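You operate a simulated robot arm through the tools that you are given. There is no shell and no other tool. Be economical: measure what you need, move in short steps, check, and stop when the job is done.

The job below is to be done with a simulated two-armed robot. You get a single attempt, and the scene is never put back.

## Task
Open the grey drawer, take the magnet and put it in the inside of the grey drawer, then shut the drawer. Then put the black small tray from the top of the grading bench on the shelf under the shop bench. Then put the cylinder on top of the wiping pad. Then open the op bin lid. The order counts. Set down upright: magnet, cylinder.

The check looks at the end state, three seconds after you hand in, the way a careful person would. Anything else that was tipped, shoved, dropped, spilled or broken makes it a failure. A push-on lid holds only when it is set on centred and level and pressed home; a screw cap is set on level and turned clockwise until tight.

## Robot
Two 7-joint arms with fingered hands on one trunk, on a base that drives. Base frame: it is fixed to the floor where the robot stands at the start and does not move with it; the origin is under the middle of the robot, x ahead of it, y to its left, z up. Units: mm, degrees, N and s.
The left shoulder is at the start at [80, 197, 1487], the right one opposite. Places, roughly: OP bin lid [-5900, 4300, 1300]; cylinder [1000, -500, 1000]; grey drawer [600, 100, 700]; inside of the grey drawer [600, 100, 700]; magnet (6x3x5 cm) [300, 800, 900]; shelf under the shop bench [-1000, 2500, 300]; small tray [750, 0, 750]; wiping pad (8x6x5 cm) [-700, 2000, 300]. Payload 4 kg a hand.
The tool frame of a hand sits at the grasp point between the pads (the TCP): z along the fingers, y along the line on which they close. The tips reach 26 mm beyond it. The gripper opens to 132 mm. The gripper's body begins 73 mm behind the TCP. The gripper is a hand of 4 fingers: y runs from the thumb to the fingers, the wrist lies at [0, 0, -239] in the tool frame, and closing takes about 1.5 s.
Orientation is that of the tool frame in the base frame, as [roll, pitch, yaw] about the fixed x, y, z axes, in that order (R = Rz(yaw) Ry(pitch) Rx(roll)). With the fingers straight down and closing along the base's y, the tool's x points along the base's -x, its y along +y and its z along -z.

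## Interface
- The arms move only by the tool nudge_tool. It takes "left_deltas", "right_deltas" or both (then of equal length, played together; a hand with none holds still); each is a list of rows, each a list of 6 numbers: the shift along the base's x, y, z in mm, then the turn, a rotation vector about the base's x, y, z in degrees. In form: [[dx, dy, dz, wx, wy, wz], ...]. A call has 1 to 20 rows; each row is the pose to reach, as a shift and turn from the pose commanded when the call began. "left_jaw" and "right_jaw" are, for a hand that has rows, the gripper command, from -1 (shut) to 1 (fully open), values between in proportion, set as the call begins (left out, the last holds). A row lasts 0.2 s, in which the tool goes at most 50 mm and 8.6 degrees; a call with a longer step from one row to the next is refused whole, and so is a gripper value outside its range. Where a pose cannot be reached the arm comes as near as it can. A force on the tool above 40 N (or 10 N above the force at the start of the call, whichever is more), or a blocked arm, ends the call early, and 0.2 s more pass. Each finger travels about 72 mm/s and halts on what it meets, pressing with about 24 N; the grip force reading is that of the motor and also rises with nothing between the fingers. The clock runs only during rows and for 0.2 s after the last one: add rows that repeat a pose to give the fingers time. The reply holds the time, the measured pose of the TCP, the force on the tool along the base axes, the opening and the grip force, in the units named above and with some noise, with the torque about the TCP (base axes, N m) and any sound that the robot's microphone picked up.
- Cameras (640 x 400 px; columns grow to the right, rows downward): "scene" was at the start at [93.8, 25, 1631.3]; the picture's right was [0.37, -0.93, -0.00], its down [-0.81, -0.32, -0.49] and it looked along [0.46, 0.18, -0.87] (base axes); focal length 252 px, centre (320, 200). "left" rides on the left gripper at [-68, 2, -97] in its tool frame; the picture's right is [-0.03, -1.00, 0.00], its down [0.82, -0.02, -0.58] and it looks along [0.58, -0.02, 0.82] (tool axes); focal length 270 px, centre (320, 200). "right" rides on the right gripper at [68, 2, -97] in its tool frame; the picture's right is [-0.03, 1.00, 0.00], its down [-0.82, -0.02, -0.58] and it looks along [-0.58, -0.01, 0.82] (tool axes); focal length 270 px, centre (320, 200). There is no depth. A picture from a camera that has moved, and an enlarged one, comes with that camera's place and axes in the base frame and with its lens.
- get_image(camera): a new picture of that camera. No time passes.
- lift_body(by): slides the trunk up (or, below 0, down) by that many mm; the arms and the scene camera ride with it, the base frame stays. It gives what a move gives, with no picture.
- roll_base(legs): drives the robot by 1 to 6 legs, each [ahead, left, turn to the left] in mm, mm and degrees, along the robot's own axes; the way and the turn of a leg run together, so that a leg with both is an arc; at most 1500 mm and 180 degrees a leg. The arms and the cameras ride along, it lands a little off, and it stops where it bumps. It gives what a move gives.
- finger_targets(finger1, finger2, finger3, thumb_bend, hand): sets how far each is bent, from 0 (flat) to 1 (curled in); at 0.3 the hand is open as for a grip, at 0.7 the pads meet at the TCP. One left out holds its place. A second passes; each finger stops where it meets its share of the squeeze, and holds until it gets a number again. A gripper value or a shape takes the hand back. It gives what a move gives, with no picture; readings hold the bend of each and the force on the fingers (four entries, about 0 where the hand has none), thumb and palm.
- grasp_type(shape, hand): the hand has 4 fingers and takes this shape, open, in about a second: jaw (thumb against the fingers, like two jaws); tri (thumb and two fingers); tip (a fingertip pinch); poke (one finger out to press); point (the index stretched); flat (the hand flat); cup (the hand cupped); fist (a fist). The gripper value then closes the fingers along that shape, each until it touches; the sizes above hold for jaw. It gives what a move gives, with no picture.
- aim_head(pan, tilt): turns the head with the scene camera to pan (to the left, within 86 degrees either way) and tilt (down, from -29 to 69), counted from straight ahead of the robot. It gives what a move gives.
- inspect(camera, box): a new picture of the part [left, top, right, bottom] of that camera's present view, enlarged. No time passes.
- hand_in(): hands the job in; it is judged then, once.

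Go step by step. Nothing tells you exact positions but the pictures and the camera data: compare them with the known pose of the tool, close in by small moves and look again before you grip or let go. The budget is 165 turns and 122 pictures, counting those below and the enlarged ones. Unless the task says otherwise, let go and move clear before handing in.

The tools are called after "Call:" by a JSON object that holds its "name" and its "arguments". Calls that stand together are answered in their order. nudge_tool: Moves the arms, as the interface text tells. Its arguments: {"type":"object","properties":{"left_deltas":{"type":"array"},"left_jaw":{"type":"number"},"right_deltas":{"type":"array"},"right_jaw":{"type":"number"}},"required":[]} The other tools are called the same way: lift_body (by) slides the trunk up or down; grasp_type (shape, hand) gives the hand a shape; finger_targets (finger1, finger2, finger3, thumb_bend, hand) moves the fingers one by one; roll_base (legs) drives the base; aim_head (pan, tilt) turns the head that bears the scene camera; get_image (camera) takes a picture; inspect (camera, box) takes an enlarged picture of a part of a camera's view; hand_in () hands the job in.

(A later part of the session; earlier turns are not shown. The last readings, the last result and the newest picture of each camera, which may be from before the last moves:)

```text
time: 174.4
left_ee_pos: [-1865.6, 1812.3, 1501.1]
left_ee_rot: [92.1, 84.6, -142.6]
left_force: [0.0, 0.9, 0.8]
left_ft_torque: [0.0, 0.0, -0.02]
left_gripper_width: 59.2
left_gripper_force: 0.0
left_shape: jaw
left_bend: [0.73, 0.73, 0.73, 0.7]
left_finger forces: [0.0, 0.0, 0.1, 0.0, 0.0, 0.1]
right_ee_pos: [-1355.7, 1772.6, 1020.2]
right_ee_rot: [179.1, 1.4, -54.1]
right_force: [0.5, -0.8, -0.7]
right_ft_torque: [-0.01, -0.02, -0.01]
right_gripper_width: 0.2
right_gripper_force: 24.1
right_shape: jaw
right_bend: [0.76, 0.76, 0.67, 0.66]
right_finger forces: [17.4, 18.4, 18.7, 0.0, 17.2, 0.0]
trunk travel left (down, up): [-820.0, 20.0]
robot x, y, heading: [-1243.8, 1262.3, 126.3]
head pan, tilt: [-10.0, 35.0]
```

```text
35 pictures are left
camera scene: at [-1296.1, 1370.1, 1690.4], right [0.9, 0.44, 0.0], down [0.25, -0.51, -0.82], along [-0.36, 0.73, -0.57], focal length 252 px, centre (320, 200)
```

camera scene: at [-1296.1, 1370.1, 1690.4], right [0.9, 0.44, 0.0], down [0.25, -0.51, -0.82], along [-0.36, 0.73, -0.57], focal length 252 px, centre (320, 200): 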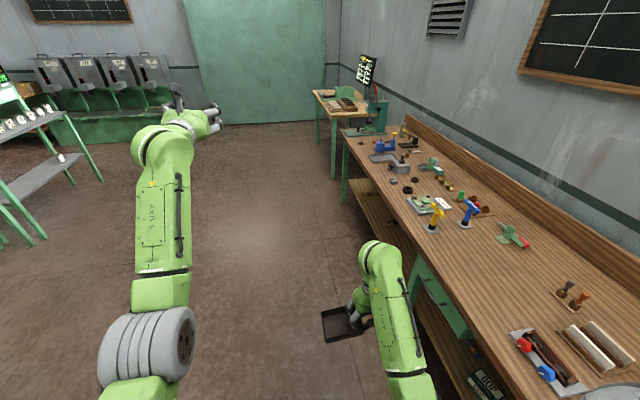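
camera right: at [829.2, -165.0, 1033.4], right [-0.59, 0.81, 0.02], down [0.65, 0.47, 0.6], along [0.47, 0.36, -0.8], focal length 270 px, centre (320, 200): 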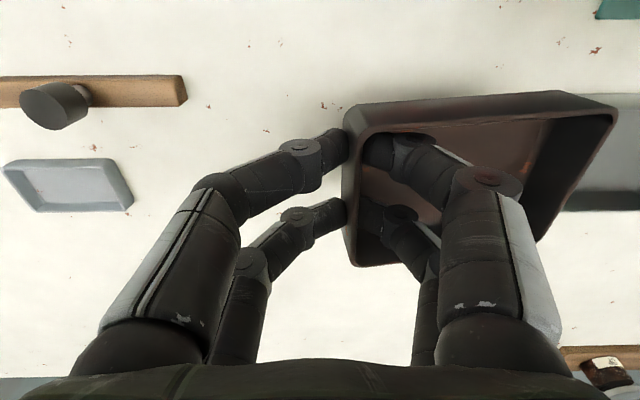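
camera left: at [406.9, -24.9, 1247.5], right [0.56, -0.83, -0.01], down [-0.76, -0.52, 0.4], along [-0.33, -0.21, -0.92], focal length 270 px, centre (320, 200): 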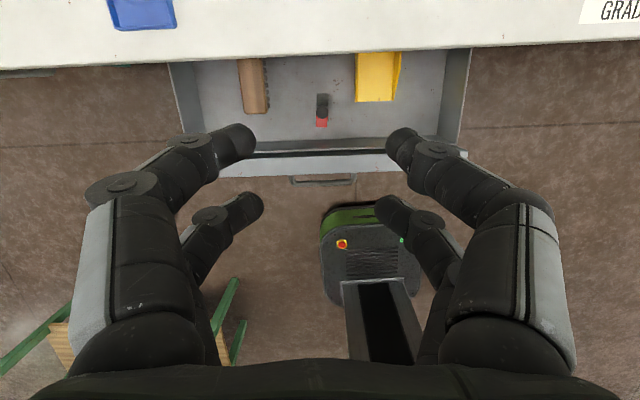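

The left arm is unlocked and bending normally. I'll fold it in a bit more, move away from the bench and lower the trunk. Then I'll turn toward the bench at an angle, so the right arm can reach the shelf while the left stays clear.

Call:
{"name": "nudge_tool", "arguments": {"left_deltas": [[10, -13, -30, 0, 0, 0], [20, -26, -60, 0, 0, 0], [30, -40, -90, 0, 0, 0], [40, -54, -120, 0, 0, 0], [50, -68, -150, 0, 0, 0], [60, -82, -160, 0, 0, 0], [60, -82, -160, 0, 0, 0]]}}

Call:
{"name": "roll_base", "arguments": {"legs": [[0, 200, 0]]}}

Call:
{"name": "lift_body", "arguments": {"by": -600}}

Call:
{"name": "roll_base", "arguments": {"legs": [[0, 0, -54]]}}

Call:
{"name": "aim_head", "arguments": {"pan": -40, "tilt": 30}}

Call:
{"name": "get_image", "arguments": {"camera": "scene"}}

```text
time: 176.0
left_ee_pos: [-1806.5, 1729.3, 1341.4]
left_ee_rot: [92.4, 84.6, -142.5]
left_force: [-0.2, -0.3, -0.3]
left_ft_torque: [-0.04, 0.0, 0.0]
left_gripper_width: 59.5
left_gripper_force: 0.1
left_shape: jaw
left_bend: [0.73, 0.73, 0.73, 0.7]
left_finger forces: [0.0, 0.0, 0.0, 0.0, 0.0, 0.0]
right_ee_pos: [-1355.6, 1773.2, 1018.9]
right_ee_rot: [179.2, 1.4, -54.1]
right_force: [0.2, -0.5, -0.4]
right_ft_torque: [-0.01, -0.03, 0.01]
right_gripper_width: 0.0
right_gripper_force: 23.9
right_shape: jaw
right_bend: [0.76, 0.76, 0.67, 0.66]
right_finger forces: [17.4, 18.4, 18.7, 0.1, 17.1, 0.1]
trunk travel left (down, up): [-820.0, 20.0]
robot x, y, heading: [-1239.2, 1263.6, 126.5]
head pan, tilt: [-10.0, 35.0]
```

```text
time: 177.6
left_ee_pos: [-1961.8, 1617.2, 1342.0]
left_ee_rot: [92.3, 84.4, -142.7]
left_force: [-0.2, 0.1, 0.2]
left_ft_torque: [0.02, 0.02, 0.02]
left_gripper_width: 59.3
left_gripper_force: 0.1
left_shape: jaw
left_bend: [0.73, 0.73, 0.73, 0.7]
left_finger forces: [0.1, 0.0, 0.0, 0.0, 0.0, 0.0]
right_ee_pos: [-1511.7, 1658.3, 1018.4]
right_ee_rot: [179.0, 1.5, -54.0]
right_force: [-0.4, -0.2, -0.8]
right_ft_torque: [0.01, -0.05, 0.01]
right_gripper_width: 0.5
right_gripper_force: 23.7
right_shape: jaw
right_bend: [0.76, 0.76, 0.67, 0.66]
right_finger forces: [17.4, 18.6, 18.7, 0.0, 17.2, 0.0]
trunk travel left (down, up): [-820.0, 20.0]
robot x, y, heading: [-1402.0, 1147.4, 126.3]
head pan, tilt: [-10.0, 35.0]
```

```text
refused: -600 is not a number from -400 to 400
```

```text
time: 180.4
left_ee_pos: [-1355.2, 1879.6, 1340.9]
left_ee_rot: [92.3, 84.6, 163.4]
left_force: [-0.8, 0.4, 0.1]
left_ft_torque: [-0.01, 0.0, 0.03]
left_gripper_width: 59.3
left_gripper_force: 0.1
left_shape: jaw
left_bend: [0.73, 0.73, 0.73, 0.7]
left_finger forces: [0.1, 0.0, 0.0, 0.0, 0.1, 0.0]
right_ee_pos: [-1056.9, 1539.4, 1020.3]
right_ee_rot: [179.0, 1.4, -108.2]
right_force: [0.5, -0.5, 0.3]
right_ft_torque: [-0.02, -0.07, 0.01]
right_gripper_width: 0.2
right_gripper_force: 24.0
right_shape: jaw
right_bend: [0.76, 0.76, 0.67, 0.66]
right_finger forces: [17.5, 18.5, 18.6, 0.1, 17.1, 0.1]
trunk travel left (down, up): [-820.0, 20.0]
robot x, y, heading: [-1400.2, 1150.5, 72.4]
head pan, tilt: [-10.0, 35.0]
```

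```text
time: 181.4
left_ee_pos: [-1355.2, 1879.4, 1340.7]
left_ee_rot: [92.2, 84.6, 163.3]
left_force: [-0.7, -0.3, 0.3]
left_ft_torque: [0.01, 0.02, 0.01]
left_gripper_width: 59.5
left_gripper_force: 0.1
left_shape: jaw
left_bend: [0.73, 0.73, 0.73, 0.7]
left_finger forces: [0.0, 0.0, 0.0, 0.1, 0.1, 0.1]
right_ee_pos: [-1055.6, 1539.6, 1019.5]
right_ee_rot: [179.1, 1.4, -108.2]
right_force: [-0.5, 0.0, -0.3]
right_ft_torque: [-0.02, -0.04, -0.02]
right_gripper_width: 0.3
right_gripper_force: 24.1
right_shape: jaw
right_bend: [0.76, 0.76, 0.67, 0.66]
right_finger forces: [17.4, 18.5, 18.6, 0.1, 17.1, 0.0]
trunk travel left (down, up): [-820.0, 20.0]
robot x, y, heading: [-1396.5, 1150.2, 72.3]
head pan, tilt: [-40.0, 30.0]
```

```text
34 pictures are left
camera scene: at [-1312.1, 1227.5, 1698.2], right [0.53, -0.85, 0.0], down [-0.42, -0.27, -0.87], along [0.73, 0.46, -0.5], focal length 252 px, centre (320, 200)
```

scene: 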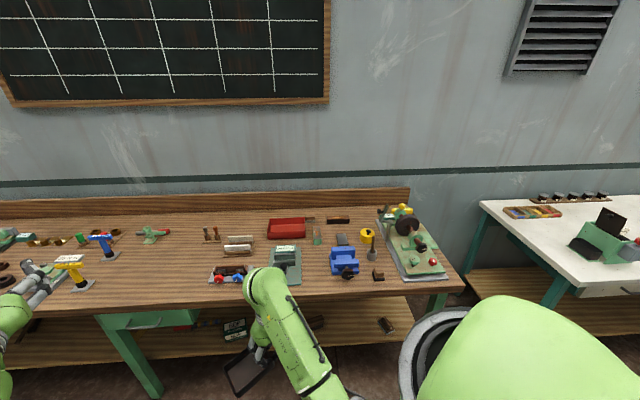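

I'll lower the trunk in stages with the tray in front of the bench, then check the shelf.

Call:
{"name": "lift_body", "arguments": {"by": -380}}

Call:
{"name": "lift_body", "arguments": {"by": -240}}

Call:
{"name": "nudge_tool", "arguments": {"right_deltas": [[0, 0, 0, 0, 0, -7], [0, 0, 0, 0, 0, -14], [0, 0, 0, 0, 0, -21], [0, 0, 0, 0, 0, -28], [0, 0, 0, 0, 0, -34], [0, 0, 0, 0, 0, -34]]}}

Call:
{"name": "aim_head", "arguments": {"pan": -30, "tilt": 30}}

Call:
{"name": "get_image", "arguments": {"camera": "scene"}}

```text
time: 185.1
left_ee_pos: [-1355.6, 1879.6, 960.2]
left_ee_rot: [92.1, 84.5, 163.3]
left_force: [-0.4, -0.6, -0.2]
left_ft_torque: [-0.01, 0.0, 0.0]
left_gripper_width: 59.3
left_gripper_force: 0.0
left_shape: jaw
left_bend: [0.73, 0.73, 0.73, 0.7]
left_finger forces: [0.0, 0.1, 0.1, 0.1, 0.0, 0.1]
right_ee_pos: [-1055.5, 1538.9, 639.3]
right_ee_rot: [179.1, 1.4, -108.2]
right_force: [-0.1, -0.5, -0.4]
right_ft_torque: [-0.02, -0.01, 0.02]
right_gripper_width: 0.2
right_gripper_force: 24.5
right_shape: jaw
right_bend: [0.76, 0.76, 0.67, 0.66]
right_finger forces: [17.3, 18.6, 18.6, 0.1, 17.0, 0.0]
trunk travel left (down, up): [-440.0, 400.0]
robot x, y, heading: [-1399.2, 1148.8, 72.2]
head pan, tilt: [-40.0, 30.0]
```

```text
time: 187.6
left_ee_pos: [-1354.9, 1879.3, 720.5]
left_ee_rot: [92.2, 84.6, 163.1]
left_force: [0.4, 0.3, 0.4]
left_ft_torque: [-0.01, -0.01, 0.01]
left_gripper_width: 59.3
left_gripper_force: 0.2
left_shape: jaw
left_bend: [0.73, 0.73, 0.73, 0.7]
left_finger forces: [0.1, 0.1, 0.0, 0.0, 0.1, 0.0]
right_ee_pos: [-1054.7, 1539.2, 399.3]
right_ee_rot: [179.2, 1.3, -108.2]
right_force: [0.1, 0.0, -0.5]
right_ft_torque: [0.03, -0.02, 0.04]
right_gripper_width: 0.2
right_gripper_force: 24.2
right_shape: jaw
right_bend: [0.76, 0.76, 0.67, 0.66]
right_finger forces: [17.3, 18.5, 18.8, 0.0, 17.1, 0.0]
trunk travel left (down, up): [-200.0, 640.0]
robot x, y, heading: [-1398.3, 1148.2, 72.2]
head pan, tilt: [-40.0, 30.0]
```

```text
time: 189.0
left_ee_pos: [-1355.5, 1880.3, 720.3]
left_ee_rot: [92.2, 84.6, 163.3]
left_force: [0.4, 0.1, -0.1]
left_ft_torque: [0.03, 0.04, 0.01]
left_gripper_width: 59.4
left_gripper_force: 0.1
left_shape: jaw
left_bend: [0.73, 0.73, 0.73, 0.7]
left_finger forces: [0.0, 0.1, 0.0, 0.0, 0.1, 0.0]
right_ee_pos: [-1055.9, 1538.9, 399.4]
right_ee_rot: [179.1, 1.4, -142.3]
right_force: [0.3, 0.1, -0.3]
right_ft_torque: [0.0, 0.01, 0.03]
right_gripper_width: 0.3
right_gripper_force: 24.3
right_shape: jaw
right_bend: [0.76, 0.76, 0.67, 0.66]
right_finger forces: [17.4, 18.5, 18.7, 0.1, 17.3, 0.0]
trunk travel left (down, up): [-200.0, 640.0]
robot x, y, heading: [-1400.6, 1149.5, 72.3]
head pan, tilt: [-40.0, 30.0]
```

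```text
time: 189.7
left_ee_pos: [-1355.6, 1878.7, 721.2]
left_ee_rot: [92.3, 84.6, 163.4]
left_force: [0.2, 0.7, 0.6]
left_ft_torque: [0.02, 0.0, 0.01]
left_gripper_width: 59.3
left_gripper_force: 0.1
left_shape: jaw
left_bend: [0.73, 0.73, 0.73, 0.7]
left_finger forces: [0.0, 0.1, 0.1, 0.0, 0.1, 0.1]
right_ee_pos: [-1055.3, 1539.1, 399.1]
right_ee_rot: [179.1, 1.4, -142.3]
right_force: [0.0, -0.6, -0.1]
right_ft_torque: [-0.05, -0.03, 0.03]
right_gripper_width: 0.2
right_gripper_force: 23.8
right_shape: jaw
right_bend: [0.76, 0.76, 0.67, 0.66]
right_finger forces: [17.4, 18.5, 18.7, 0.0, 17.2, 0.0]
trunk travel left (down, up): [-200.0, 640.0]
robot x, y, heading: [-1398.9, 1151.9, 72.1]
head pan, tilt: [-30.0, 30.0]
```

```text
33 pictures are left
camera scene: at [-1321.7, 1239.9, 1078.2], right [0.67, -0.74, 0.0], down [-0.37, -0.34, -0.87], along [0.64, 0.58, -0.5], focal length 252 px, centre (320, 200)
```

scene: 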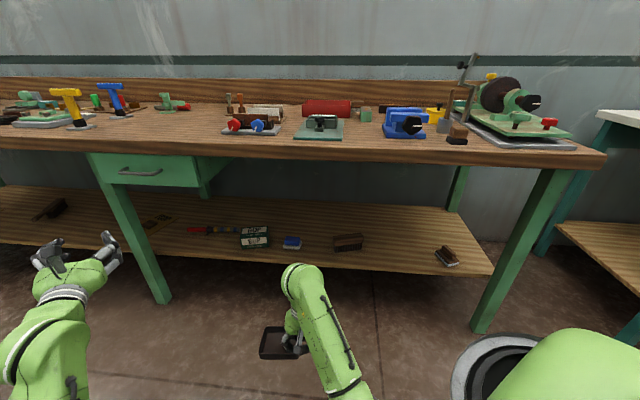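

The shelf is clear between the brown block (s≈-1726) and the eraser (s≈-1293), so I'll place the tray around s≈-1510, n≈580. I'll tuck the left arm aside first, then position the base and set the trunk and arm heights for sliding under the bench top.

Call:
{"name": "nudge_tool", "arguments": {"left_deltas": [[-27, -2, 0, 0, 0, 0], [-54, -4, 0, 0, 0, 0], [-81, -6, 0, 0, 0, 0], [-108, -8, 0, 0, 0, 0], [-135, -9, 0, 0, 0, 0], [-161, -11, 0, 0, 0, 0], [-161, -11, 0, 0, 0, 0]], "right_deltas": [[0, 0, 16, 0, 0, 0], [0, 0, 32, 0, 0, 0], [0, 0, 48, 0, 0, 0], [0, 0, 64, 0, 0, 0], [0, 0, 80, 0, 0, 0], [0, 0, 95, 0, 0, 0], [0, 0, 95, 0, 0, 0]]}}

Call:
{"name": "lift_body", "arguments": {"by": -130}}

Call:
{"name": "roll_base", "arguments": {"legs": [[-228, -339, 0], [160, -108, 0]]}}

Call:
{"name": "get_image", "arguments": {"camera": "scene"}}

```text
time: 191.3
left_ee_pos: [-1516.5, 1868.4, 720.3]
left_ee_rot: [92.2, 84.6, 163.3]
left_force: [-0.5, 0.4, 1.3]
left_ft_torque: [0.0, -0.03, 0.0]
left_gripper_width: 59.4
left_gripper_force: 0.1
left_shape: jaw
left_bend: [0.73, 0.73, 0.73, 0.7]
left_finger forces: [0.0, 0.1, 0.0, 0.0, 0.1, 0.1]
right_ee_pos: [-1055.2, 1538.9, 493.3]
right_ee_rot: [179.1, 1.4, -142.2]
right_force: [0.2, -0.6, -0.7]
right_ft_torque: [-0.01, -0.01, 0.01]
right_gripper_width: 0.2
right_gripper_force: 24.2
right_shape: jaw
right_bend: [0.76, 0.76, 0.67, 0.66]
right_finger forces: [17.4, 18.6, 18.8, 0.0, 17.2, 0.0]
trunk travel left (down, up): [-200.0, 640.0]
robot x, y, heading: [-1400.2, 1151.3, 72.2]
head pan, tilt: [-30.0, 30.0]
```

```text
time: 192.9
left_ee_pos: [-1516.2, 1869.1, 591.0]
left_ee_rot: [92.0, 84.7, 163.1]
left_force: [-0.2, -0.1, 0.1]
left_ft_torque: [0.03, 0.02, 0.01]
left_gripper_width: 59.3
left_gripper_force: 0.1
left_shape: jaw
left_bend: [0.73, 0.73, 0.73, 0.7]
left_finger forces: [0.1, 0.1, 0.0, 0.0, 0.0, 0.1]
right_ee_pos: [-1055.9, 1539.9, 363.2]
right_ee_rot: [179.1, 1.4, -142.2]
right_force: [-0.8, -0.2, -1.2]
right_ft_torque: [-0.03, -0.02, 0.0]
right_gripper_width: 0.3
right_gripper_force: 24.0
right_shape: jaw
right_bend: [0.76, 0.76, 0.67, 0.66]
right_finger forces: [17.3, 18.5, 18.8, 0.0, 17.2, 0.0]
trunk travel left (down, up): [-70.0, 770.0]
robot x, y, heading: [-1398.4, 1151.7, 72.2]
head pan, tilt: [-30.0, 30.0]
```

```text
time: 196.5
left_ee_pos: [-1112.7, 1672.0, 590.4]
left_ee_rot: [92.3, 84.7, 163.6]
left_force: [-0.2, -0.3, 0.6]
left_ft_torque: [-0.01, 0.02, 0.0]
left_gripper_width: 59.5
left_gripper_force: 0.1
left_shape: jaw
left_bend: [0.73, 0.73, 0.73, 0.7]
left_finger forces: [0.0, 0.1, 0.0, 0.0, 0.0, 0.1]
right_ee_pos: [-651.2, 1342.6, 363.7]
right_ee_rot: [179.2, 1.5, -142.0]
right_force: [0.2, -0.1, -0.7]
right_ft_torque: [-0.02, -0.01, -0.02]
right_gripper_width: 0.5
right_gripper_force: 24.1
right_shape: jaw
right_bend: [0.76, 0.76, 0.67, 0.66]
right_finger forces: [17.4, 18.5, 18.7, 0.1, 17.2, 0.0]
trunk travel left (down, up): [-70.0, 770.0]
robot x, y, heading: [-997.2, 955.8, 72.2]
head pan, tilt: [-30.0, 30.0]
```

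```text
32 pictures are left
camera scene: at [-917.0, 1042.8, 948.1], right [0.67, -0.74, 0.0], down [-0.37, -0.34, -0.87], along [0.64, 0.58, -0.5], focal length 252 px, centre (320, 200)
```

scene: 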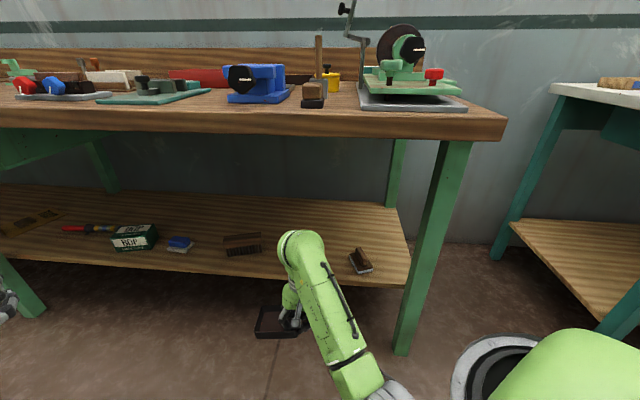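

Targets confirmed: the shelf front is at n≈510 and the free gap runs from s≈-1690 to -1330. The arm would be near its limit, so I'll shift the base 130 mm left and 40 mm in, then extend the arm over the shelf at z 363.

Call:
{"name": "roll_base", "arguments": {"legs": [[106, 86, 0]]}}

Call:
{"name": "nudge_tool", "arguments": {"right_deltas": [[26, -20, 0, 0, 0, 0], [52, -40, 0, 0, 0, 0], [78, -60, 0, 0, 0, 0], [104, -70, 0, 0, 0, 0], [130, -60, 0, 0, 0, 0], [156, -42, 0, 0, 0, 0], [182, -22, 0, 0, 0, 0], [208, -2, 0, 0, 0, 0], [234, 18, 0, 0, 0, 0], [258, 37, 0, 0, 0, 0], [258, 37, 0, 0, 0, 0]]}}

Call:
{"name": "get_image", "arguments": {"camera": "scene"}}

Call:
{"name": "get_image", "arguments": {"camera": "right"}}

```text
time: 197.8
left_ee_pos: [-1163.6, 1797.7, 590.4]
left_ee_rot: [92.7, 84.6, 163.6]
left_force: [0.4, 0.1, 0.6]
left_ft_torque: [0.01, -0.02, 0.01]
left_gripper_width: 59.2
left_gripper_force: 0.1
left_shape: jaw
left_bend: [0.73, 0.73, 0.73, 0.7]
left_finger forces: [0.0, 0.1, 0.0, 0.0, 0.0, 0.0]
right_ee_pos: [-701.9, 1467.4, 363.4]
right_ee_rot: [179.1, 1.4, -142.2]
right_force: [-0.3, 0.1, -1.7]
right_ft_torque: [-0.06, -0.02, 0.0]
right_gripper_width: 0.3
right_gripper_force: 24.3
right_shape: jaw
right_bend: [0.76, 0.76, 0.67, 0.66]
right_finger forces: [17.4, 18.6, 18.7, 0.0, 17.2, 0.1]
trunk travel left (down, up): [-70.0, 770.0]
robot x, y, heading: [-1046.0, 1075.8, 72.4]
head pan, tilt: [-30.0, 30.0]
```

```text
time: 200.2
left_ee_pos: [-1163.3, 1795.5, 590.0]
left_ee_rot: [92.4, 84.6, 163.4]
left_force: [0.8, -0.3, 0.1]
left_ft_torque: [-0.01, 0.01, -0.01]
left_gripper_width: 59.1
left_gripper_force: 0.1
left_shape: jaw
left_bend: [0.73, 0.73, 0.73, 0.7]
left_finger forces: [0.1, 0.1, 0.0, 0.0, 0.0, 0.0]
right_ee_pos: [-444.8, 1503.6, 362.8]
right_ee_rot: [179.1, 1.4, -142.1]
right_force: [0.3, -1.0, 0.3]
right_ft_torque: [-0.01, -0.03, 0.01]
right_gripper_width: 0.2
right_gripper_force: 24.0
right_shape: jaw
right_bend: [0.76, 0.76, 0.67, 0.66]
right_finger forces: [17.3, 18.6, 18.8, 0.0, 17.2, 0.0]
trunk travel left (down, up): [-70.0, 770.0]
robot x, y, heading: [-1046.2, 1080.5, 72.3]
head pan, tilt: [-30.0, 30.0]
```

```text
31 pictures are left
camera scene: at [-968.0, 1167.9, 948.2], right [0.67, -0.74, 0.0], down [-0.37, -0.34, -0.87], along [0.64, 0.58, -0.5], focal length 252 px, centre (320, 200)
```

scene: 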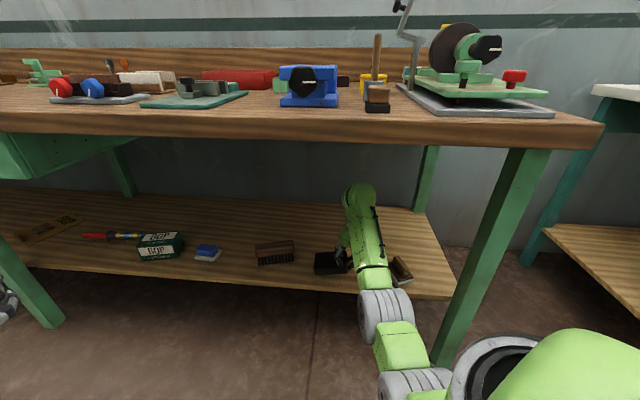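

```text
30 pictures are left
camera right: at [-501.4, 1460.6, 458.6], right [-0.59, 0.81, 0.02], down [0.65, 0.47, 0.6], along [0.47, 0.36, -0.8], focal length 270 px, centre (320, 200)
```

right: 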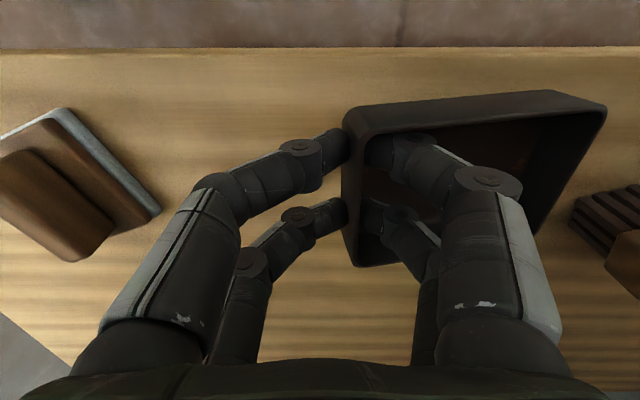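

The tray is over the shelf with clear space around it. I'll lower it gently and feel for contact.

Call:
{"name": "nudge_tool", "arguments": {"right_deltas": [[0, 0, -6, 0, 0, 0], [0, 0, -12, 0, 0, 0], [0, 0, -16, 0, 0, 0], [0, 0, -16, 0, 0, 0]]}}

Call:
{"name": "nudge_tool", "arguments": {"right_deltas": [[0, 0, -3, 0, 0, 0], [0, 0, -6, 0, 0, 0], [0, 0, -6, 0, 0, 0]]}}

Call:
{"name": "inspect", "arguments": {"camera": "scene", "box": [240, 200, 440, 320]}}

```text
time: 201.2
left_ee_pos: [-1163.2, 1797.5, 591.4]
left_ee_rot: [92.4, 84.6, 163.4]
left_force: [0.4, 0.1, -0.6]
left_ft_torque: [-0.03, 0.02, -0.04]
left_gripper_width: 59.0
left_gripper_force: 0.1
left_shape: jaw
left_bend: [0.73, 0.73, 0.73, 0.7]
left_finger forces: [0.1, 0.1, 0.0, 0.1, 0.1, 0.0]
right_ee_pos: [-443.8, 1504.2, 347.5]
right_ee_rot: [179.2, 1.4, -142.1]
right_force: [0.0, -0.4, -1.1]
right_ft_torque: [-0.07, -0.01, -0.03]
right_gripper_width: 0.0
right_gripper_force: 24.0
right_shape: jaw
right_bend: [0.76, 0.75, 0.67, 0.66]
right_finger forces: [17.4, 18.6, 18.9, 0.0, 17.2, 0.0]
trunk travel left (down, up): [-70.0, 770.0]
robot x, y, heading: [-1047.3, 1076.1, 72.1]
head pan, tilt: [-30.0, 30.0]
```

```text
time: 202.1
left_ee_pos: [-1163.1, 1797.3, 592.3]
left_ee_rot: [92.5, 84.6, 163.4]
left_force: [0.0, 0.1, 0.7]
left_ft_torque: [-0.03, -0.01, 0.03]
left_gripper_width: 59.7
left_gripper_force: 0.2
left_shape: jaw
left_bend: [0.73, 0.73, 0.73, 0.7]
left_finger forces: [0.0, 0.1, 0.0, 0.0, 0.0, 0.0]
right_ee_pos: [-443.9, 1505.7, 342.1]
right_ee_rot: [179.2, 1.4, -142.3]
right_force: [1.0, 0.6, -0.1]
right_ft_torque: [-0.05, 0.0, 0.0]
right_gripper_width: 0.1
right_gripper_force: 23.7
right_shape: jaw
right_bend: [0.76, 0.75, 0.67, 0.66]
right_finger forces: [17.4, 18.6, 18.8, 0.0, 17.3, 0.0]
trunk travel left (down, up): [-70.0, 770.0]
robot x, y, heading: [-1046.6, 1075.9, 72.2]
head pan, tilt: [-30.0, 30.0]
```

```text
3.20 times, centred on (340, 260) of scene
camera zoom: at [-968.0, 1167.9, 948.2], right [0.67, -0.74, 0.0], down [-0.37, -0.34, -0.87], along [0.64, 0.58, -0.5], focal length 808 px, centre (256, 8)
```

zoom: 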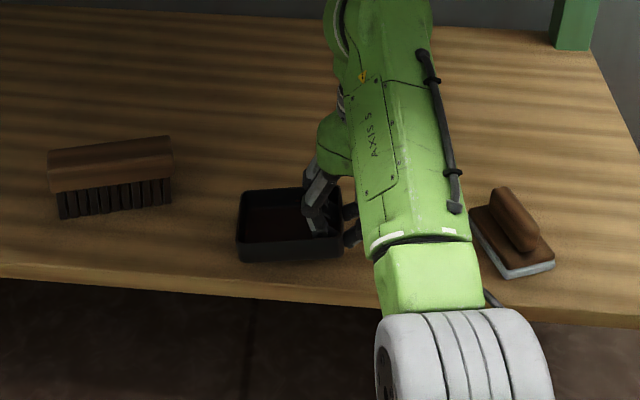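

There's no contact yet, so I'll keep lowering in small steps.

Call:
{"name": "nudge_tool", "arguments": {"right_deltas": [[0, 0, -3, 0, 0, 0], [0, 0, -6, 0, 0, 0], [0, 0, -6, 0, 0, 0]]}}

Call:
{"name": "nudge_tool", "arguments": {"right_deltas": [[0, 0, -3, 0, 0, 0], [0, 0, -6, 0, 0, 0], [0, 0, -6, 0, 0, 0]]}}

```text
time: 202.8
left_ee_pos: [-1163.5, 1796.7, 590.6]
left_ee_rot: [92.4, 84.6, 163.4]
left_force: [-1.0, 0.4, 0.0]
left_ft_torque: [0.0, 0.03, -0.02]
left_gripper_width: 59.0
left_gripper_force: 0.0
left_shape: jaw
left_bend: [0.73, 0.73, 0.73, 0.7]
left_finger forces: [0.0, 0.1, 0.1, 0.0, 0.0, 0.0]
right_ee_pos: [-444.0, 1503.2, 335.9]
right_ee_rot: [179.2, 1.3, -142.2]
right_force: [-0.1, -1.1, -1.8]
right_ft_torque: [-0.06, -0.01, 0.03]
right_gripper_width: 0.2
right_gripper_force: 24.3
right_shape: jaw
right_bend: [0.76, 0.75, 0.67, 0.66]
right_finger forces: [17.4, 18.5, 18.7, 0.0, 17.1, 0.1]
trunk travel left (down, up): [-70.0, 770.0]
robot x, y, heading: [-1045.4, 1079.8, 72.3]
head pan, tilt: [-30.0, 30.0]
```

```text
time: 203.7
left_ee_pos: [-1164.8, 1797.1, 590.3]
left_ee_rot: [92.4, 84.6, 163.4]
left_force: [0.2, 0.6, 0.1]
left_ft_torque: [0.02, -0.03, -0.02]
left_gripper_width: 59.0
left_gripper_force: 0.2
left_shape: jaw
left_bend: [0.73, 0.73, 0.73, 0.7]
left_finger forces: [0.0, 0.0, 0.0, 0.0, 0.0, 0.1]
right_ee_pos: [-443.9, 1502.8, 329.4]
right_ee_rot: [179.1, 1.3, -142.2]
right_force: [-0.3, -0.8, -1.2]
right_ft_torque: [-0.05, -0.03, -0.05]
right_gripper_width: 0.1
right_gripper_force: 24.1
right_shape: jaw
right_bend: [0.76, 0.75, 0.67, 0.66]
right_finger forces: [17.4, 18.6, 18.8, 0.0, 17.2, 0.0]
trunk travel left (down, up): [-70.0, 770.0]
robot x, y, heading: [-1040.4, 1078.8, 72.3]
head pan, tilt: [-30.0, 30.0]
```

I still feel no contact at TCP z 329, so the shelf must sit lower than 290. I'll keep stepping down.

Call:
{"name": "nudge_tool", "arguments": {"right_deltas": [[0, 0, -4, 0, 0, 0], [0, 0, -8, 0, 0, 0], [0, 0, -8, 0, 0, 0]]}}

Call:
{"name": "nudge_tool", "arguments": {"right_deltas": [[0, 0, -4, 0, 0, 0], [0, 0, -8, 0, 0, 0], [0, 0, -8, 0, 0, 0]]}}

Call:
{"name": "get_image", "arguments": {"camera": "right"}}

```text
time: 204.4
left_ee_pos: [-1164.0, 1795.5, 590.9]
left_ee_rot: [92.3, 84.7, 163.3]
left_force: [-0.1, -0.4, -0.4]
left_ft_torque: [0.01, 0.02, -0.01]
left_gripper_width: 59.2
left_gripper_force: 0.1
left_shape: jaw
left_bend: [0.73, 0.73, 0.73, 0.7]
left_finger forces: [0.0, 0.0, 0.1, 0.0, 0.0, 0.0]
right_ee_pos: [-443.9, 1504.5, 322.1]
right_ee_rot: [179.2, 1.5, -142.1]
right_force: [-0.8, -0.6, -0.1]
right_ft_torque: [0.02, 0.03, 0.0]
right_gripper_width: 0.1
right_gripper_force: 23.2
right_shape: jaw
right_bend: [0.76, 0.76, 0.67, 0.66]
right_finger forces: [17.4, 18.6, 18.6, 0.0, 17.4, 0.0]
trunk travel left (down, up): [-70.0, 770.0]
robot x, y, heading: [-1046.3, 1079.6, 72.1]
head pan, tilt: [-30.0, 30.0]
```

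```text
time: 205.2
left_ee_pos: [-1164.2, 1795.9, 590.3]
left_ee_rot: [92.4, 84.6, 163.3]
left_force: [0.2, -1.0, 0.4]
left_ft_torque: [0.03, 0.02, 0.01]
left_gripper_width: 59.2
left_gripper_force: 0.1
left_shape: jaw
left_bend: [0.73, 0.73, 0.73, 0.7]
left_finger forces: [0.1, 0.0, 0.1, 0.1, 0.0, 0.0]
right_ee_pos: [-443.5, 1503.8, 315.0]
right_ee_rot: [179.1, 1.4, -142.1]
right_force: [-0.5, 0.1, 0.9]
right_ft_torque: [0.09, 0.06, 0.0]
right_gripper_width: 0.2
right_gripper_force: 23.5
right_shape: jaw
right_bend: [0.76, 0.76, 0.67, 0.66]
right_finger forces: [17.5, 18.6, 18.4, 0.0, 18.0, 0.1]
trunk travel left (down, up): [-70.0, 770.0]
robot x, y, heading: [-1046.9, 1079.1, 72.0]
head pan, tilt: [-30.0, 30.0]
```

```text
28 pictures are left
camera right: at [-499.7, 1461.5, 409.8], right [-0.59, 0.81, 0.02], down [0.65, 0.47, 0.6], along [0.47, 0.36, -0.8], focal length 270 px, centre (320, 200)
```

right: 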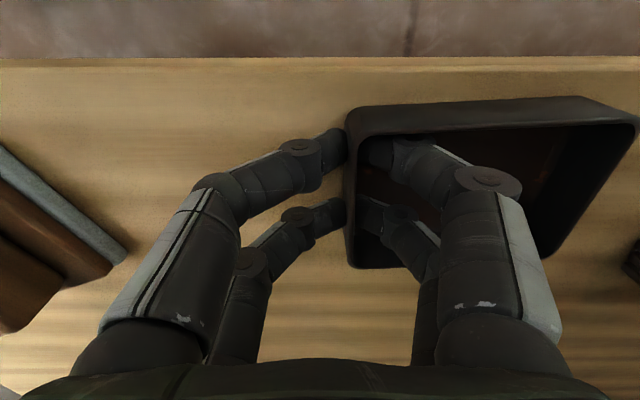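

The free end of the tray is touching now, since the torque shifted and it's starting to level out. I'll lower 5 mm more and then open slowly.

Call:
{"name": "nudge_tool", "arguments": {"right_deltas": [[0, 0, -3, 0, 0, 0], [0, 0, -5, 0, 0, 0], [0, 0, -5, 0, 0, 0]]}}

Call:
{"name": "nudge_tool", "arguments": {"right_deltas": [[0, 0, 0, 0, 0, 0], [0, 0, 0, 0, 0, 0], [0, 0, 0, 0, 0, 0]], "right_jaw": -0.6}}

Call:
{"name": "nudge_tool", "arguments": {"right_deltas": [[0, 0, 2, 0, 0, 0], [0, 0, 2, 0, 0, 0], [0, 0, 2, 0, 0, 0]], "right_jaw": -0.35}}

Call:
{"name": "get_image", "arguments": {"camera": "right"}}

```text
time: 206.1
left_ee_pos: [-1163.9, 1795.8, 591.6]
left_ee_rot: [90.9, 84.7, 162.0]
left_force: [-0.6, -0.2, -0.6]
left_ft_torque: [0.03, 0.0, -0.01]
left_gripper_width: 59.3
left_gripper_force: 0.1
left_shape: jaw
left_bend: [0.73, 0.73, 0.73, 0.7]
left_finger forces: [0.0, 0.0, 0.1, 0.0, 0.1, 0.0]
right_ee_pos: [-442.1, 1505.5, 312.8]
right_ee_rot: [179.1, 1.8, -142.2]
right_force: [1.5, -0.2, 19.5]
right_ft_torque: [0.14, 0.39, -0.03]
right_gripper_width: 0.4
right_gripper_force: 24.0
right_shape: jaw
right_bend: [0.76, 0.76, 0.67, 0.66]
right_finger forces: [26.1, 18.6, 19.9, 0.0, 21.1, 0.0]
trunk travel left (down, up): [-70.0, 770.0]
robot x, y, heading: [-1049.0, 1075.1, 72.3]
head pan, tilt: [-30.0, 30.0]
```

```text
time: 206.8
left_ee_pos: [-1163.7, 1795.8, 590.9]
left_ee_rot: [90.6, 84.7, 161.7]
left_force: [-0.5, 0.4, -0.6]
left_ft_torque: [0.03, 0.01, -0.02]
left_gripper_width: 59.2
left_gripper_force: 0.1
left_shape: jaw
left_bend: [0.73, 0.73, 0.73, 0.7]
left_finger forces: [0.1, 0.0, 0.0, 0.0, 0.0, 0.1]
right_ee_pos: [-444.2, 1503.5, 311.7]
right_ee_rot: [179.1, 1.7, -142.3]
right_force: [-2.4, 1.6, 22.7]
right_ft_torque: [0.13, 0.33, 0.02]
right_gripper_width: 26.7
right_gripper_force: 0.0
right_shape: jaw
right_bend: [0.77, 0.76, 0.73, 0.71]
right_finger forces: [15.6, 10.0, 0.0, 0.1, 1.5, 0.0]
trunk travel left (down, up): [-70.0, 770.0]
robot x, y, heading: [-1047.8, 1078.3, 72.4]
head pan, tilt: [-30.0, 30.0]
```

```text
time: 207.7
left_ee_pos: [-1163.4, 1797.2, 590.6]
left_ee_rot: [91.2, 84.8, 162.2]
left_force: [-0.9, 0.8, -0.4]
left_ft_torque: [-0.03, 0.02, -0.04]
left_gripper_width: 59.0
left_gripper_force: 0.1
left_shape: jaw
left_bend: [0.73, 0.73, 0.73, 0.7]
left_finger forces: [0.0, 0.0, 0.1, 0.0, 0.0, 0.0]
right_ee_pos: [-443.7, 1503.4, 312.9]
right_ee_rot: [179.0, 1.6, -142.2]
right_force: [4.2, -1.5, 15.4]
right_ft_torque: [0.08, 0.15, -0.01]
right_gripper_width: 41.0
right_gripper_force: 0.1
right_shape: jaw
right_bend: [0.77, 0.76, 0.73, 0.7]
right_finger forces: [8.1, 6.4, 0.0, 0.1, 0.8, 0.0]
trunk travel left (down, up): [-70.0, 770.0]
robot x, y, heading: [-1048.6, 1077.3, 72.0]
head pan, tilt: [-30.0, 30.0]
```

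```text
27 pictures are left
camera right: at [-500.4, 1460.6, 407.9], right [-0.59, 0.81, 0.02], down [0.65, 0.47, 0.6], along [0.47, 0.37, -0.8], focal length 270 px, centre (320, 200)
```

right: 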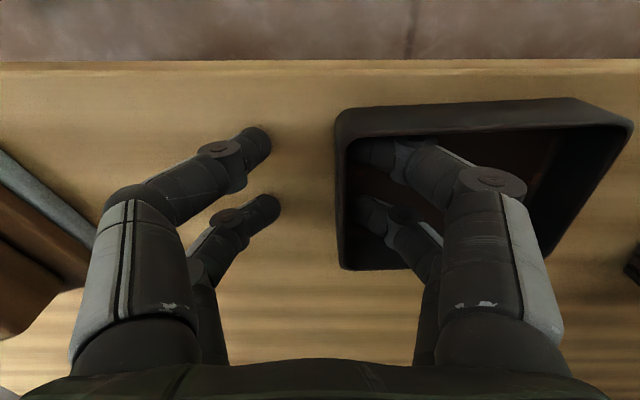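

The tray sits flat on the shelf, which is at z≈275. I'll lift the fingers out and withdraw along the same path.

Call:
{"name": "nudge_tool", "arguments": {"right_deltas": [[0, 0, 15, 0, 0, 0], [0, 0, 35, 0, 0, 0], [0, 0, 60, 0, 0, 0], [-24, -19, 70, 0, 0, 0], [-50, -39, 70, 0, 0, 0], [-76, -59, 70, 0, 0, 0], [-102, -79, 70, 0, 0, 0], [-128, -97, 70, 0, 0, 0], [-154, -107, 70, 0, 0, 0], [-180, -97, 70, 0, 0, 0], [-206, -77, 70, 0, 0, 0], [-232, -57, 70, 0, 0, 0], [-258, -37, 70, 0, 0, 0], [-258, -37, 70, 0, 0, 0]]}}

Call:
{"name": "roll_base", "arguments": {"legs": [[-180, 120, 0]]}}

Call:
{"name": "inspect", "arguments": {"camera": "scene", "box": [120, 120, 440, 320]}}

```text
time: 210.7
left_ee_pos: [-1163.7, 1796.4, 588.8]
left_ee_rot: [92.3, 84.6, 163.5]
left_force: [-0.1, 0.1, 0.4]
left_ft_torque: [-0.03, 0.02, 0.0]
left_gripper_width: 59.1
left_gripper_force: 0.0
left_shape: jaw
left_bend: [0.73, 0.73, 0.73, 0.7]
left_finger forces: [0.1, 0.0, 0.0, 0.0, 0.1, 0.1]
right_ee_pos: [-701.6, 1470.8, 373.8]
right_ee_rot: [178.9, 1.4, -142.1]
right_force: [0.3, 0.0, -0.4]
right_ft_torque: [-0.02, 0.0, 0.03]
right_gripper_width: 43.0
right_gripper_force: 0.0
right_shape: jaw
right_bend: [0.74, 0.74, 0.73, 0.7]
right_finger forces: [0.0, 0.0, 0.0, 0.1, 0.1, 0.0]
right hand out of reach, approached as far as the arm can: row 9, 10, 11, 12, 13, 14
trunk travel left (down, up): [-70.0, 770.0]
robot x, y, heading: [-1045.0, 1078.0, 72.3]
head pan, tilt: [-30.0, 30.0]
```

```text
time: 212.3
left_ee_pos: [-1331.4, 1666.5, 590.3]
left_ee_rot: [92.1, 84.6, 163.0]
left_force: [-0.2, -0.8, -0.5]
left_ft_torque: [0.02, 0.0, 0.03]
left_gripper_width: 59.5
left_gripper_force: 0.0
left_shape: jaw
left_bend: [0.73, 0.73, 0.73, 0.7]
left_finger forces: [0.1, 0.0, 0.0, 0.1, 0.0, 0.1]
right_ee_pos: [-868.7, 1338.1, 374.1]
right_ee_rot: [179.0, 1.5, -142.2]
right_force: [-0.1, 0.2, 0.9]
right_ft_torque: [0.03, -0.03, -0.01]
right_gripper_width: 42.8
right_gripper_force: 0.0
right_shape: jaw
right_bend: [0.74, 0.74, 0.73, 0.7]
right_finger forces: [0.0, 0.0, 0.1, 0.1, 0.0, 0.0]
trunk travel left (down, up): [-70.0, 770.0]
robot x, y, heading: [-1213.8, 944.7, 72.3]
head pan, tilt: [-30.0, 30.0]
```

```text
2.00 times, centred on (280, 220) of scene
camera zoom: at [-1136.2, 1036.3, 948.3], right [0.67, -0.74, 0.0], down [-0.37, -0.34, -0.87], along [0.64, 0.58, -0.5], focal length 505 px, centre (400, 160)
```

zoom: 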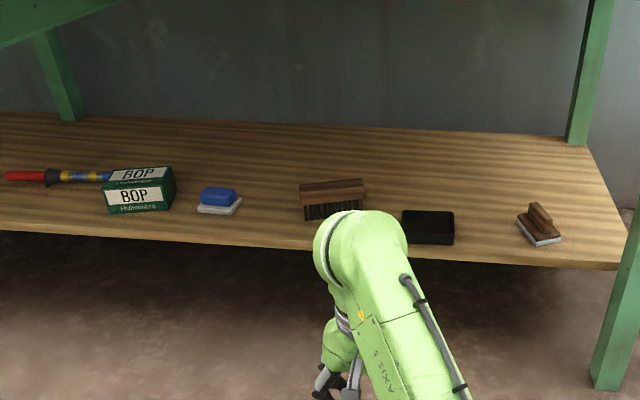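

The tray stands well on the shelf, and the blue wiping pad is at about (-722,1949) with its top near z 325. I'll raise up, drive back to the right end of the grading bench, and look at the cylinder candidates.

Call:
{"name": "lift_body", "arguments": {"by": 400}}

Call:
{"name": "lift_body", "arguments": {"by": 350}}

Call:
{"name": "roll_base", "arguments": {"legs": [[0, 0, -34.2], [175, 0, 0], [0, -1200, 0], [0, -1100, 0]]}}

Call:
{"name": "aim_head", "arguments": {"pan": -15, "tilt": 50}}

Call:
{"name": "get_image", "arguments": {"camera": "scene"}}

```text
time: 216.1
left_ee_pos: [-1332.1, 1665.6, 989.9]
left_ee_rot: [92.3, 84.6, 163.4]
left_force: [-0.2, 0.6, 0.4]
left_ft_torque: [0.02, 0.02, -0.04]
left_gripper_width: 59.1
left_gripper_force: 0.0
left_shape: jaw
left_bend: [0.73, 0.73, 0.73, 0.7]
left_finger forces: [0.1, 0.0, 0.0, 0.0, 0.0, 0.0]
right_ee_pos: [-867.9, 1339.5, 774.0]
right_ee_rot: [179.1, 1.6, -142.2]
right_force: [-0.1, 0.0, 0.5]
right_ft_torque: [0.02, 0.02, 0.02]
right_gripper_width: 42.8
right_gripper_force: 0.2
right_shape: jaw
right_bend: [0.74, 0.74, 0.73, 0.7]
right_finger forces: [0.1, 0.0, 0.0, 0.1, 0.1, 0.0]
trunk travel left (down, up): [-470.0, 370.0]
robot x, y, heading: [-1215.2, 947.0, 71.9]
head pan, tilt: [-30.0, 30.0]
```

```text
time: 219.6
left_ee_pos: [-1330.3, 1664.7, 1340.4]
left_ee_rot: [92.3, 84.5, 163.4]
left_force: [-1.0, 0.5, 0.3]
left_ft_torque: [-0.01, 0.0, -0.02]
left_gripper_width: 59.2
left_gripper_force: 0.1
left_shape: jaw
left_bend: [0.73, 0.73, 0.73, 0.7]
left_finger forces: [0.0, 0.0, 0.0, 0.0, 0.0, 0.1]
right_ee_pos: [-869.2, 1338.7, 1124.3]
right_ee_rot: [179.0, 1.5, -142.3]
right_force: [0.2, -0.3, -0.3]
right_ft_torque: [-0.03, -0.01, 0.0]
right_gripper_width: 42.7
right_gripper_force: 0.0
right_shape: jaw
right_bend: [0.74, 0.74, 0.73, 0.7]
right_finger forces: [0.1, 0.0, 0.0, 0.0, 0.0, 0.1]
trunk travel left (down, up): [-820.0, 20.0]
robot x, y, heading: [-1213.4, 948.6, 72.3]
head pan, tilt: [-30.0, 30.0]
```

```text
time: 233.6
left_ee_pos: [636.9, -97.8, 1340.1]
left_ee_rot: [92.3, 84.7, 129.8]
left_force: [-0.1, 0.7, -0.7]
left_ft_torque: [0.03, -0.04, -0.01]
left_gripper_width: 59.3
left_gripper_force: 0.1
left_shape: jaw
left_bend: [0.73, 0.73, 0.73, 0.7]
left_finger forces: [0.0, 0.0, 0.0, 0.1, 0.1, 0.0]
right_ee_pos: [842.7, -624.6, 1122.5]
right_ee_rot: [179.1, 1.5, -175.8]
right_force: [-1.2, 0.3, -0.2]
right_ft_torque: [0.01, 0.02, 0.05]
right_gripper_width: 42.8
right_gripper_force: 0.0
right_shape: jaw
right_bend: [0.74, 0.74, 0.73, 0.7]
right_finger forces: [0.0, 0.0, 0.1, 0.0, 0.1, 0.0]
trunk travel left (down, up): [-820.0, 20.0]
robot x, y, heading: [340.7, -761.4, 38.6]
head pan, tilt: [-30.0, 30.0]
```

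```text
time: 234.4
left_ee_pos: [638.2, -98.2, 1340.7]
left_ee_rot: [92.2, 84.6, 129.8]
left_force: [-0.2, -0.4, -0.2]
left_ft_torque: [0.01, 0.02, -0.02]
left_gripper_width: 59.2
left_gripper_force: 0.1
left_shape: jaw
left_bend: [0.73, 0.73, 0.73, 0.7]
left_finger forces: [0.1, 0.1, 0.0, 0.0, 0.0, 0.1]
right_ee_pos: [841.9, -624.8, 1124.7]
right_ee_rot: [179.0, 1.5, -175.8]
right_force: [0.7, -0.2, 0.2]
right_ft_torque: [0.03, 0.02, -0.02]
right_gripper_width: 42.8
right_gripper_force: 0.1
right_shape: jaw
right_bend: [0.74, 0.74, 0.73, 0.7]
right_finger forces: [0.0, 0.0, 0.1, 0.0, 0.0, 0.0]
trunk travel left (down, up): [-820.0, 20.0]
robot x, y, heading: [337.7, -762.2, 38.8]
head pan, tilt: [-15.0, 50.0]
```

```text
25 pictures are left
camera scene: at [433.6, -711.9, 1668.7], right [0.4, -0.92, 0.0], down [-0.7, -0.31, -0.64], along [0.59, 0.26, -0.77], focal length 252 px, centre (320, 200)
```

scene: 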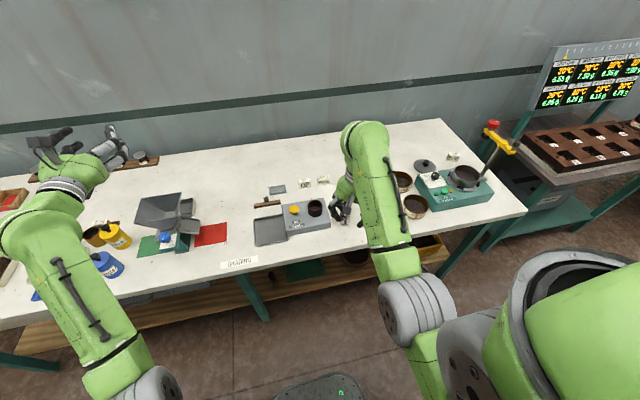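

I'm at the right end of the grading bench. I'll straighten the right hand's yaw and pitch it to horizontal so it can grip an upright cylinder from the front.

Call:
{"name": "nudge_tool", "arguments": {"right_deltas": [[0, 0, 0, 0, 0, 8], [0, 0, 0, 0, 0, 16], [0, 0, 0, 0, 0, 24], [0, 0, 0, 0, 0, 32], [0, 0, 0, 0, 0, 34], [0, 0, 0, 0, 0, 34]]}}

Call:
{"name": "nudge_tool", "arguments": {"right_deltas": [[0, 0, 0, 5.1, -6.4, 0], [0, 0, 0, 10.1, -12.9, 0], [0, 0, 0, 15.2, -19.3, 0], [0, 0, 0, 20.2, -25.8, 0], [0, 0, 0, 25.3, -32.2, 0], [0, 0, 0, 30.3, -38.7, 0], [0, 0, 0, 35.4, -45.1, 0], [0, 0, 0, 40.4, -51.6, 0], [0, 0, 0, 45.5, -58, 0], [0, 0, 0, 50.5, -64.5, 0], [0, 0, 0, 55, -70.2, 0], [0, 0, 0, 55, -70.2, 0]], "right_jaw": 0.6}}

Call:
{"name": "get_image", "arguments": {"camera": "scene"}}

```text
time: 235.8
left_ee_pos: [637.4, -99.9, 1340.6]
left_ee_rot: [92.2, 84.6, 129.7]
left_force: [-0.1, 0.5, 0.3]
left_ft_torque: [0.02, -0.03, 0.01]
left_gripper_width: 59.3
left_gripper_force: 0.0
left_shape: jaw
left_bend: [0.73, 0.73, 0.73, 0.7]
left_finger forces: [0.1, 0.0, 0.0, 0.0, 0.0, 0.1]
right_ee_pos: [842.0, -625.3, 1123.7]
right_ee_rot: [179.0, 1.6, -141.7]
right_force: [0.4, 0.0, -0.1]
right_ft_torque: [0.0, 0.01, 0.02]
right_gripper_width: 42.7
right_gripper_force: 0.0
right_shape: jaw
right_bend: [0.74, 0.74, 0.73, 0.7]
right_finger forces: [0.1, 0.1, 0.0, 0.0, 0.1, 0.1]
trunk travel left (down, up): [-820.0, 20.0]
robot x, y, heading: [336.0, -760.7, 39.0]
head pan, tilt: [-15.0, 50.0]
```

```text
time: 238.4
left_ee_pos: [638.1, -97.9, 1341.9]
left_ee_rot: [92.3, 84.7, 129.8]
left_force: [-0.6, -0.6, 0.7]
left_ft_torque: [0.0, 0.02, 0.02]
left_gripper_width: 59.4
left_gripper_force: 0.1
left_shape: jaw
left_bend: [0.73, 0.73, 0.73, 0.7]
left_finger forces: [0.0, 0.0, 0.1, 0.0, 0.1, 0.0]
right_ee_pos: [830.1, -612.3, 1122.3]
right_ee_rot: [-7.1, 89.3, 31.7]
right_force: [1.0, -0.3, 0.5]
right_ft_torque: [0.01, -0.02, -0.01]
right_gripper_width: 105.3
right_gripper_force: 0.1
right_shape: jaw
right_bend: [0.59, 0.59, 0.59, 0.45]
right_finger forces: [0.0, 0.1, 0.0, 0.0, 0.0, 0.1]
right hand out of reach, approached as far as the arm can: row 8, 9, 10, 11, 12
trunk travel left (down, up): [-820.0, 20.0]
robot x, y, heading: [338.9, -763.3, 38.9]
head pan, tilt: [-15.0, 50.0]
```

```text
24 pictures are left
camera scene: at [433.5, -711.8, 1668.7], right [0.4, -0.92, 0.0], down [-0.7, -0.31, -0.64], along [0.59, 0.26, -0.77], focal length 252 px, centre (320, 200)
```

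scene: 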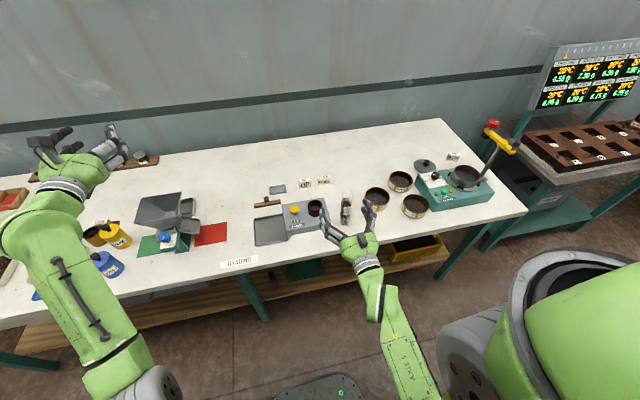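

The glass cylinder is at about (346,205) in the picture, between the meter and the tins. I'll enlarge it.

Call:
{"name": "inspect", "arguments": {"camera": "scene", "box": [250, 160, 410, 260]}}

```text
4.00 times, centred on (330, 210) of scene
camera zoom: at [433.5, -711.8, 1668.7], right [0.4, -0.92, 0.0], down [-0.7, -0.31, -0.64], along [0.59, 0.26, -0.77], focal length 1010 px, centre (280, 160)
```

zoom: 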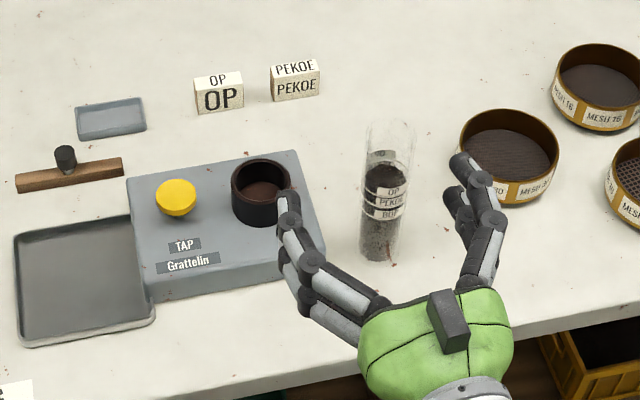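

That's the glass cylinder, about 42 mm across and 168 mm tall, at roughly (1003,-568) with free space around its upper half. I'll shift right, lower to grip height z≈945 and approach partway.

Call:
{"name": "roll_base", "arguments": {"legs": [[0, -71, -0.5]]}}

Call:
{"name": "lift_body", "arguments": {"by": -177}}

Call:
{"name": "nudge_tool", "arguments": {"right_deltas": [[10, 8, 0, 0, 0, 0], [24, 19, 0, 0, 0, 0], [38, 30, 0, 0, 0, 0], [52, 40, 0, 0, 0, 0], [63, 49, 0, 0, 0, 0], [63, 49, 0, 0, 0, 0]], "right_jaw": 0.2}}

Call:
{"name": "inspect", "arguments": {"camera": "scene", "box": [200, 120, 400, 245]}}

Call:
{"name": "get_image", "arguments": {"camera": "right"}}

```text
time: 239.5
left_ee_pos: [680.1, -145.9, 1335.6]
left_ee_rot: [92.7, 85.2, 129.7]
left_force: [-0.3, -0.1, -0.2]
left_ft_torque: [0.01, -0.04, -0.1]
left_gripper_width: 59.2
left_gripper_force: 0.0
left_shape: jaw
left_bend: [0.73, 0.73, 0.73, 0.7]
left_finger forces: [0.1, 0.0, 0.1, 0.1, 0.1, 0.1]
right_ee_pos: [869.8, -663.8, 1123.5]
right_ee_rot: [-47.3, 89.0, -9.0]
right_force: [-0.4, -0.1, -0.6]
right_ft_torque: [0.02, 0.03, -0.07]
right_gripper_width: 105.5
right_gripper_force: 0.0
right_shape: jaw
right_bend: [0.59, 0.59, 0.59, 0.45]
right_finger forces: [0.0, 0.0, 0.0, 0.0, 0.0, 0.1]
trunk travel left (down, up): [-820.0, 20.0]
robot x, y, heading: [380.6, -817.8, 38.1]
head pan, tilt: [-15.0, 50.0]
```

```text
time: 241.4
left_ee_pos: [686.7, -155.6, 1163.3]
left_ee_rot: [92.3, 84.6, 129.4]
left_force: [-0.1, 0.3, 0.2]
left_ft_torque: [0.01, 0.01, 0.03]
left_gripper_width: 59.2
left_gripper_force: 0.2
left_shape: jaw
left_bend: [0.73, 0.73, 0.73, 0.7]
left_finger forces: [0.1, 0.0, 0.0, 0.1, 0.0, 0.0]
right_ee_pos: [874.8, -672.9, 945.5]
right_ee_rot: [-14.1, 89.3, 24.2]
right_force: [0.1, -1.1, 0.3]
right_ft_torque: [-0.01, 0.0, -0.03]
right_gripper_width: 105.4
right_gripper_force: 0.0
right_shape: jaw
right_bend: [0.59, 0.59, 0.59, 0.45]
right_finger forces: [0.0, 0.0, 0.0, 0.0, 0.0, 0.0]
trunk travel left (down, up): [-643.0, 197.0]
robot x, y, heading: [381.6, -821.1, 38.1]
head pan, tilt: [-15.0, 50.0]
```

```text
time: 242.8
left_ee_pos: [686.6, -156.5, 1163.9]
left_ee_rot: [92.3, 84.6, 129.4]
left_force: [-0.5, 0.1, -0.1]
left_ft_torque: [0.01, 0.02, 0.01]
left_gripper_width: 59.3
left_gripper_force: 0.1
left_shape: jaw
left_bend: [0.73, 0.73, 0.73, 0.7]
left_finger forces: [0.0, 0.0, 0.0, 0.1, 0.0, 0.0]
right_ee_pos: [936.5, -621.4, 945.3]
right_ee_rot: [-11.5, 89.2, 26.4]
right_force: [0.3, 0.6, 0.1]
right_ft_torque: [0.03, 0.02, 0.0]
right_gripper_width: 79.9
right_gripper_force: 0.0
right_shape: jaw
right_bend: [0.71, 0.71, 0.71, 0.7]
right_finger forces: [0.0, 0.1, 0.0, 0.1, 0.0, 0.0]
right hand out of reach, approached as far as the arm can: row 5
trunk travel left (down, up): [-643.0, 197.0]
robot x, y, heading: [382.2, -816.0, 38.2]
head pan, tilt: [-15.0, 50.0]
```

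```text
3.20 times, centred on (300, 182) of scene
camera zoom: at [477.3, -768.1, 1491.7], right [0.39, -0.92, 0.0], down [-0.7, -0.3, -0.64], along [0.59, 0.25, -0.77], focal length 808 px, centre (384, 256)
```

zoom: 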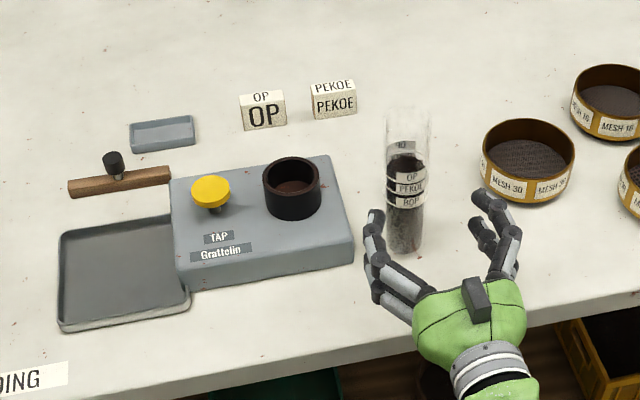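

```text
21 pictures are left
camera right: at [859.6, -678.1, 875.0], right [-0.61, 0.79, 0.02], down [-0.45, -0.38, 0.81], along [0.65, 0.49, 0.59], focal length 270 px, centre (320, 200)
```

right: 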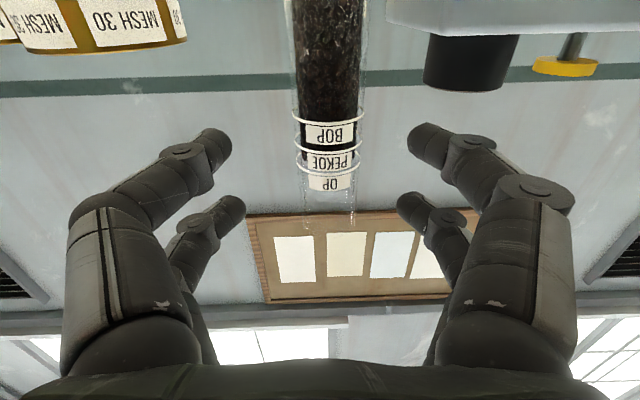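

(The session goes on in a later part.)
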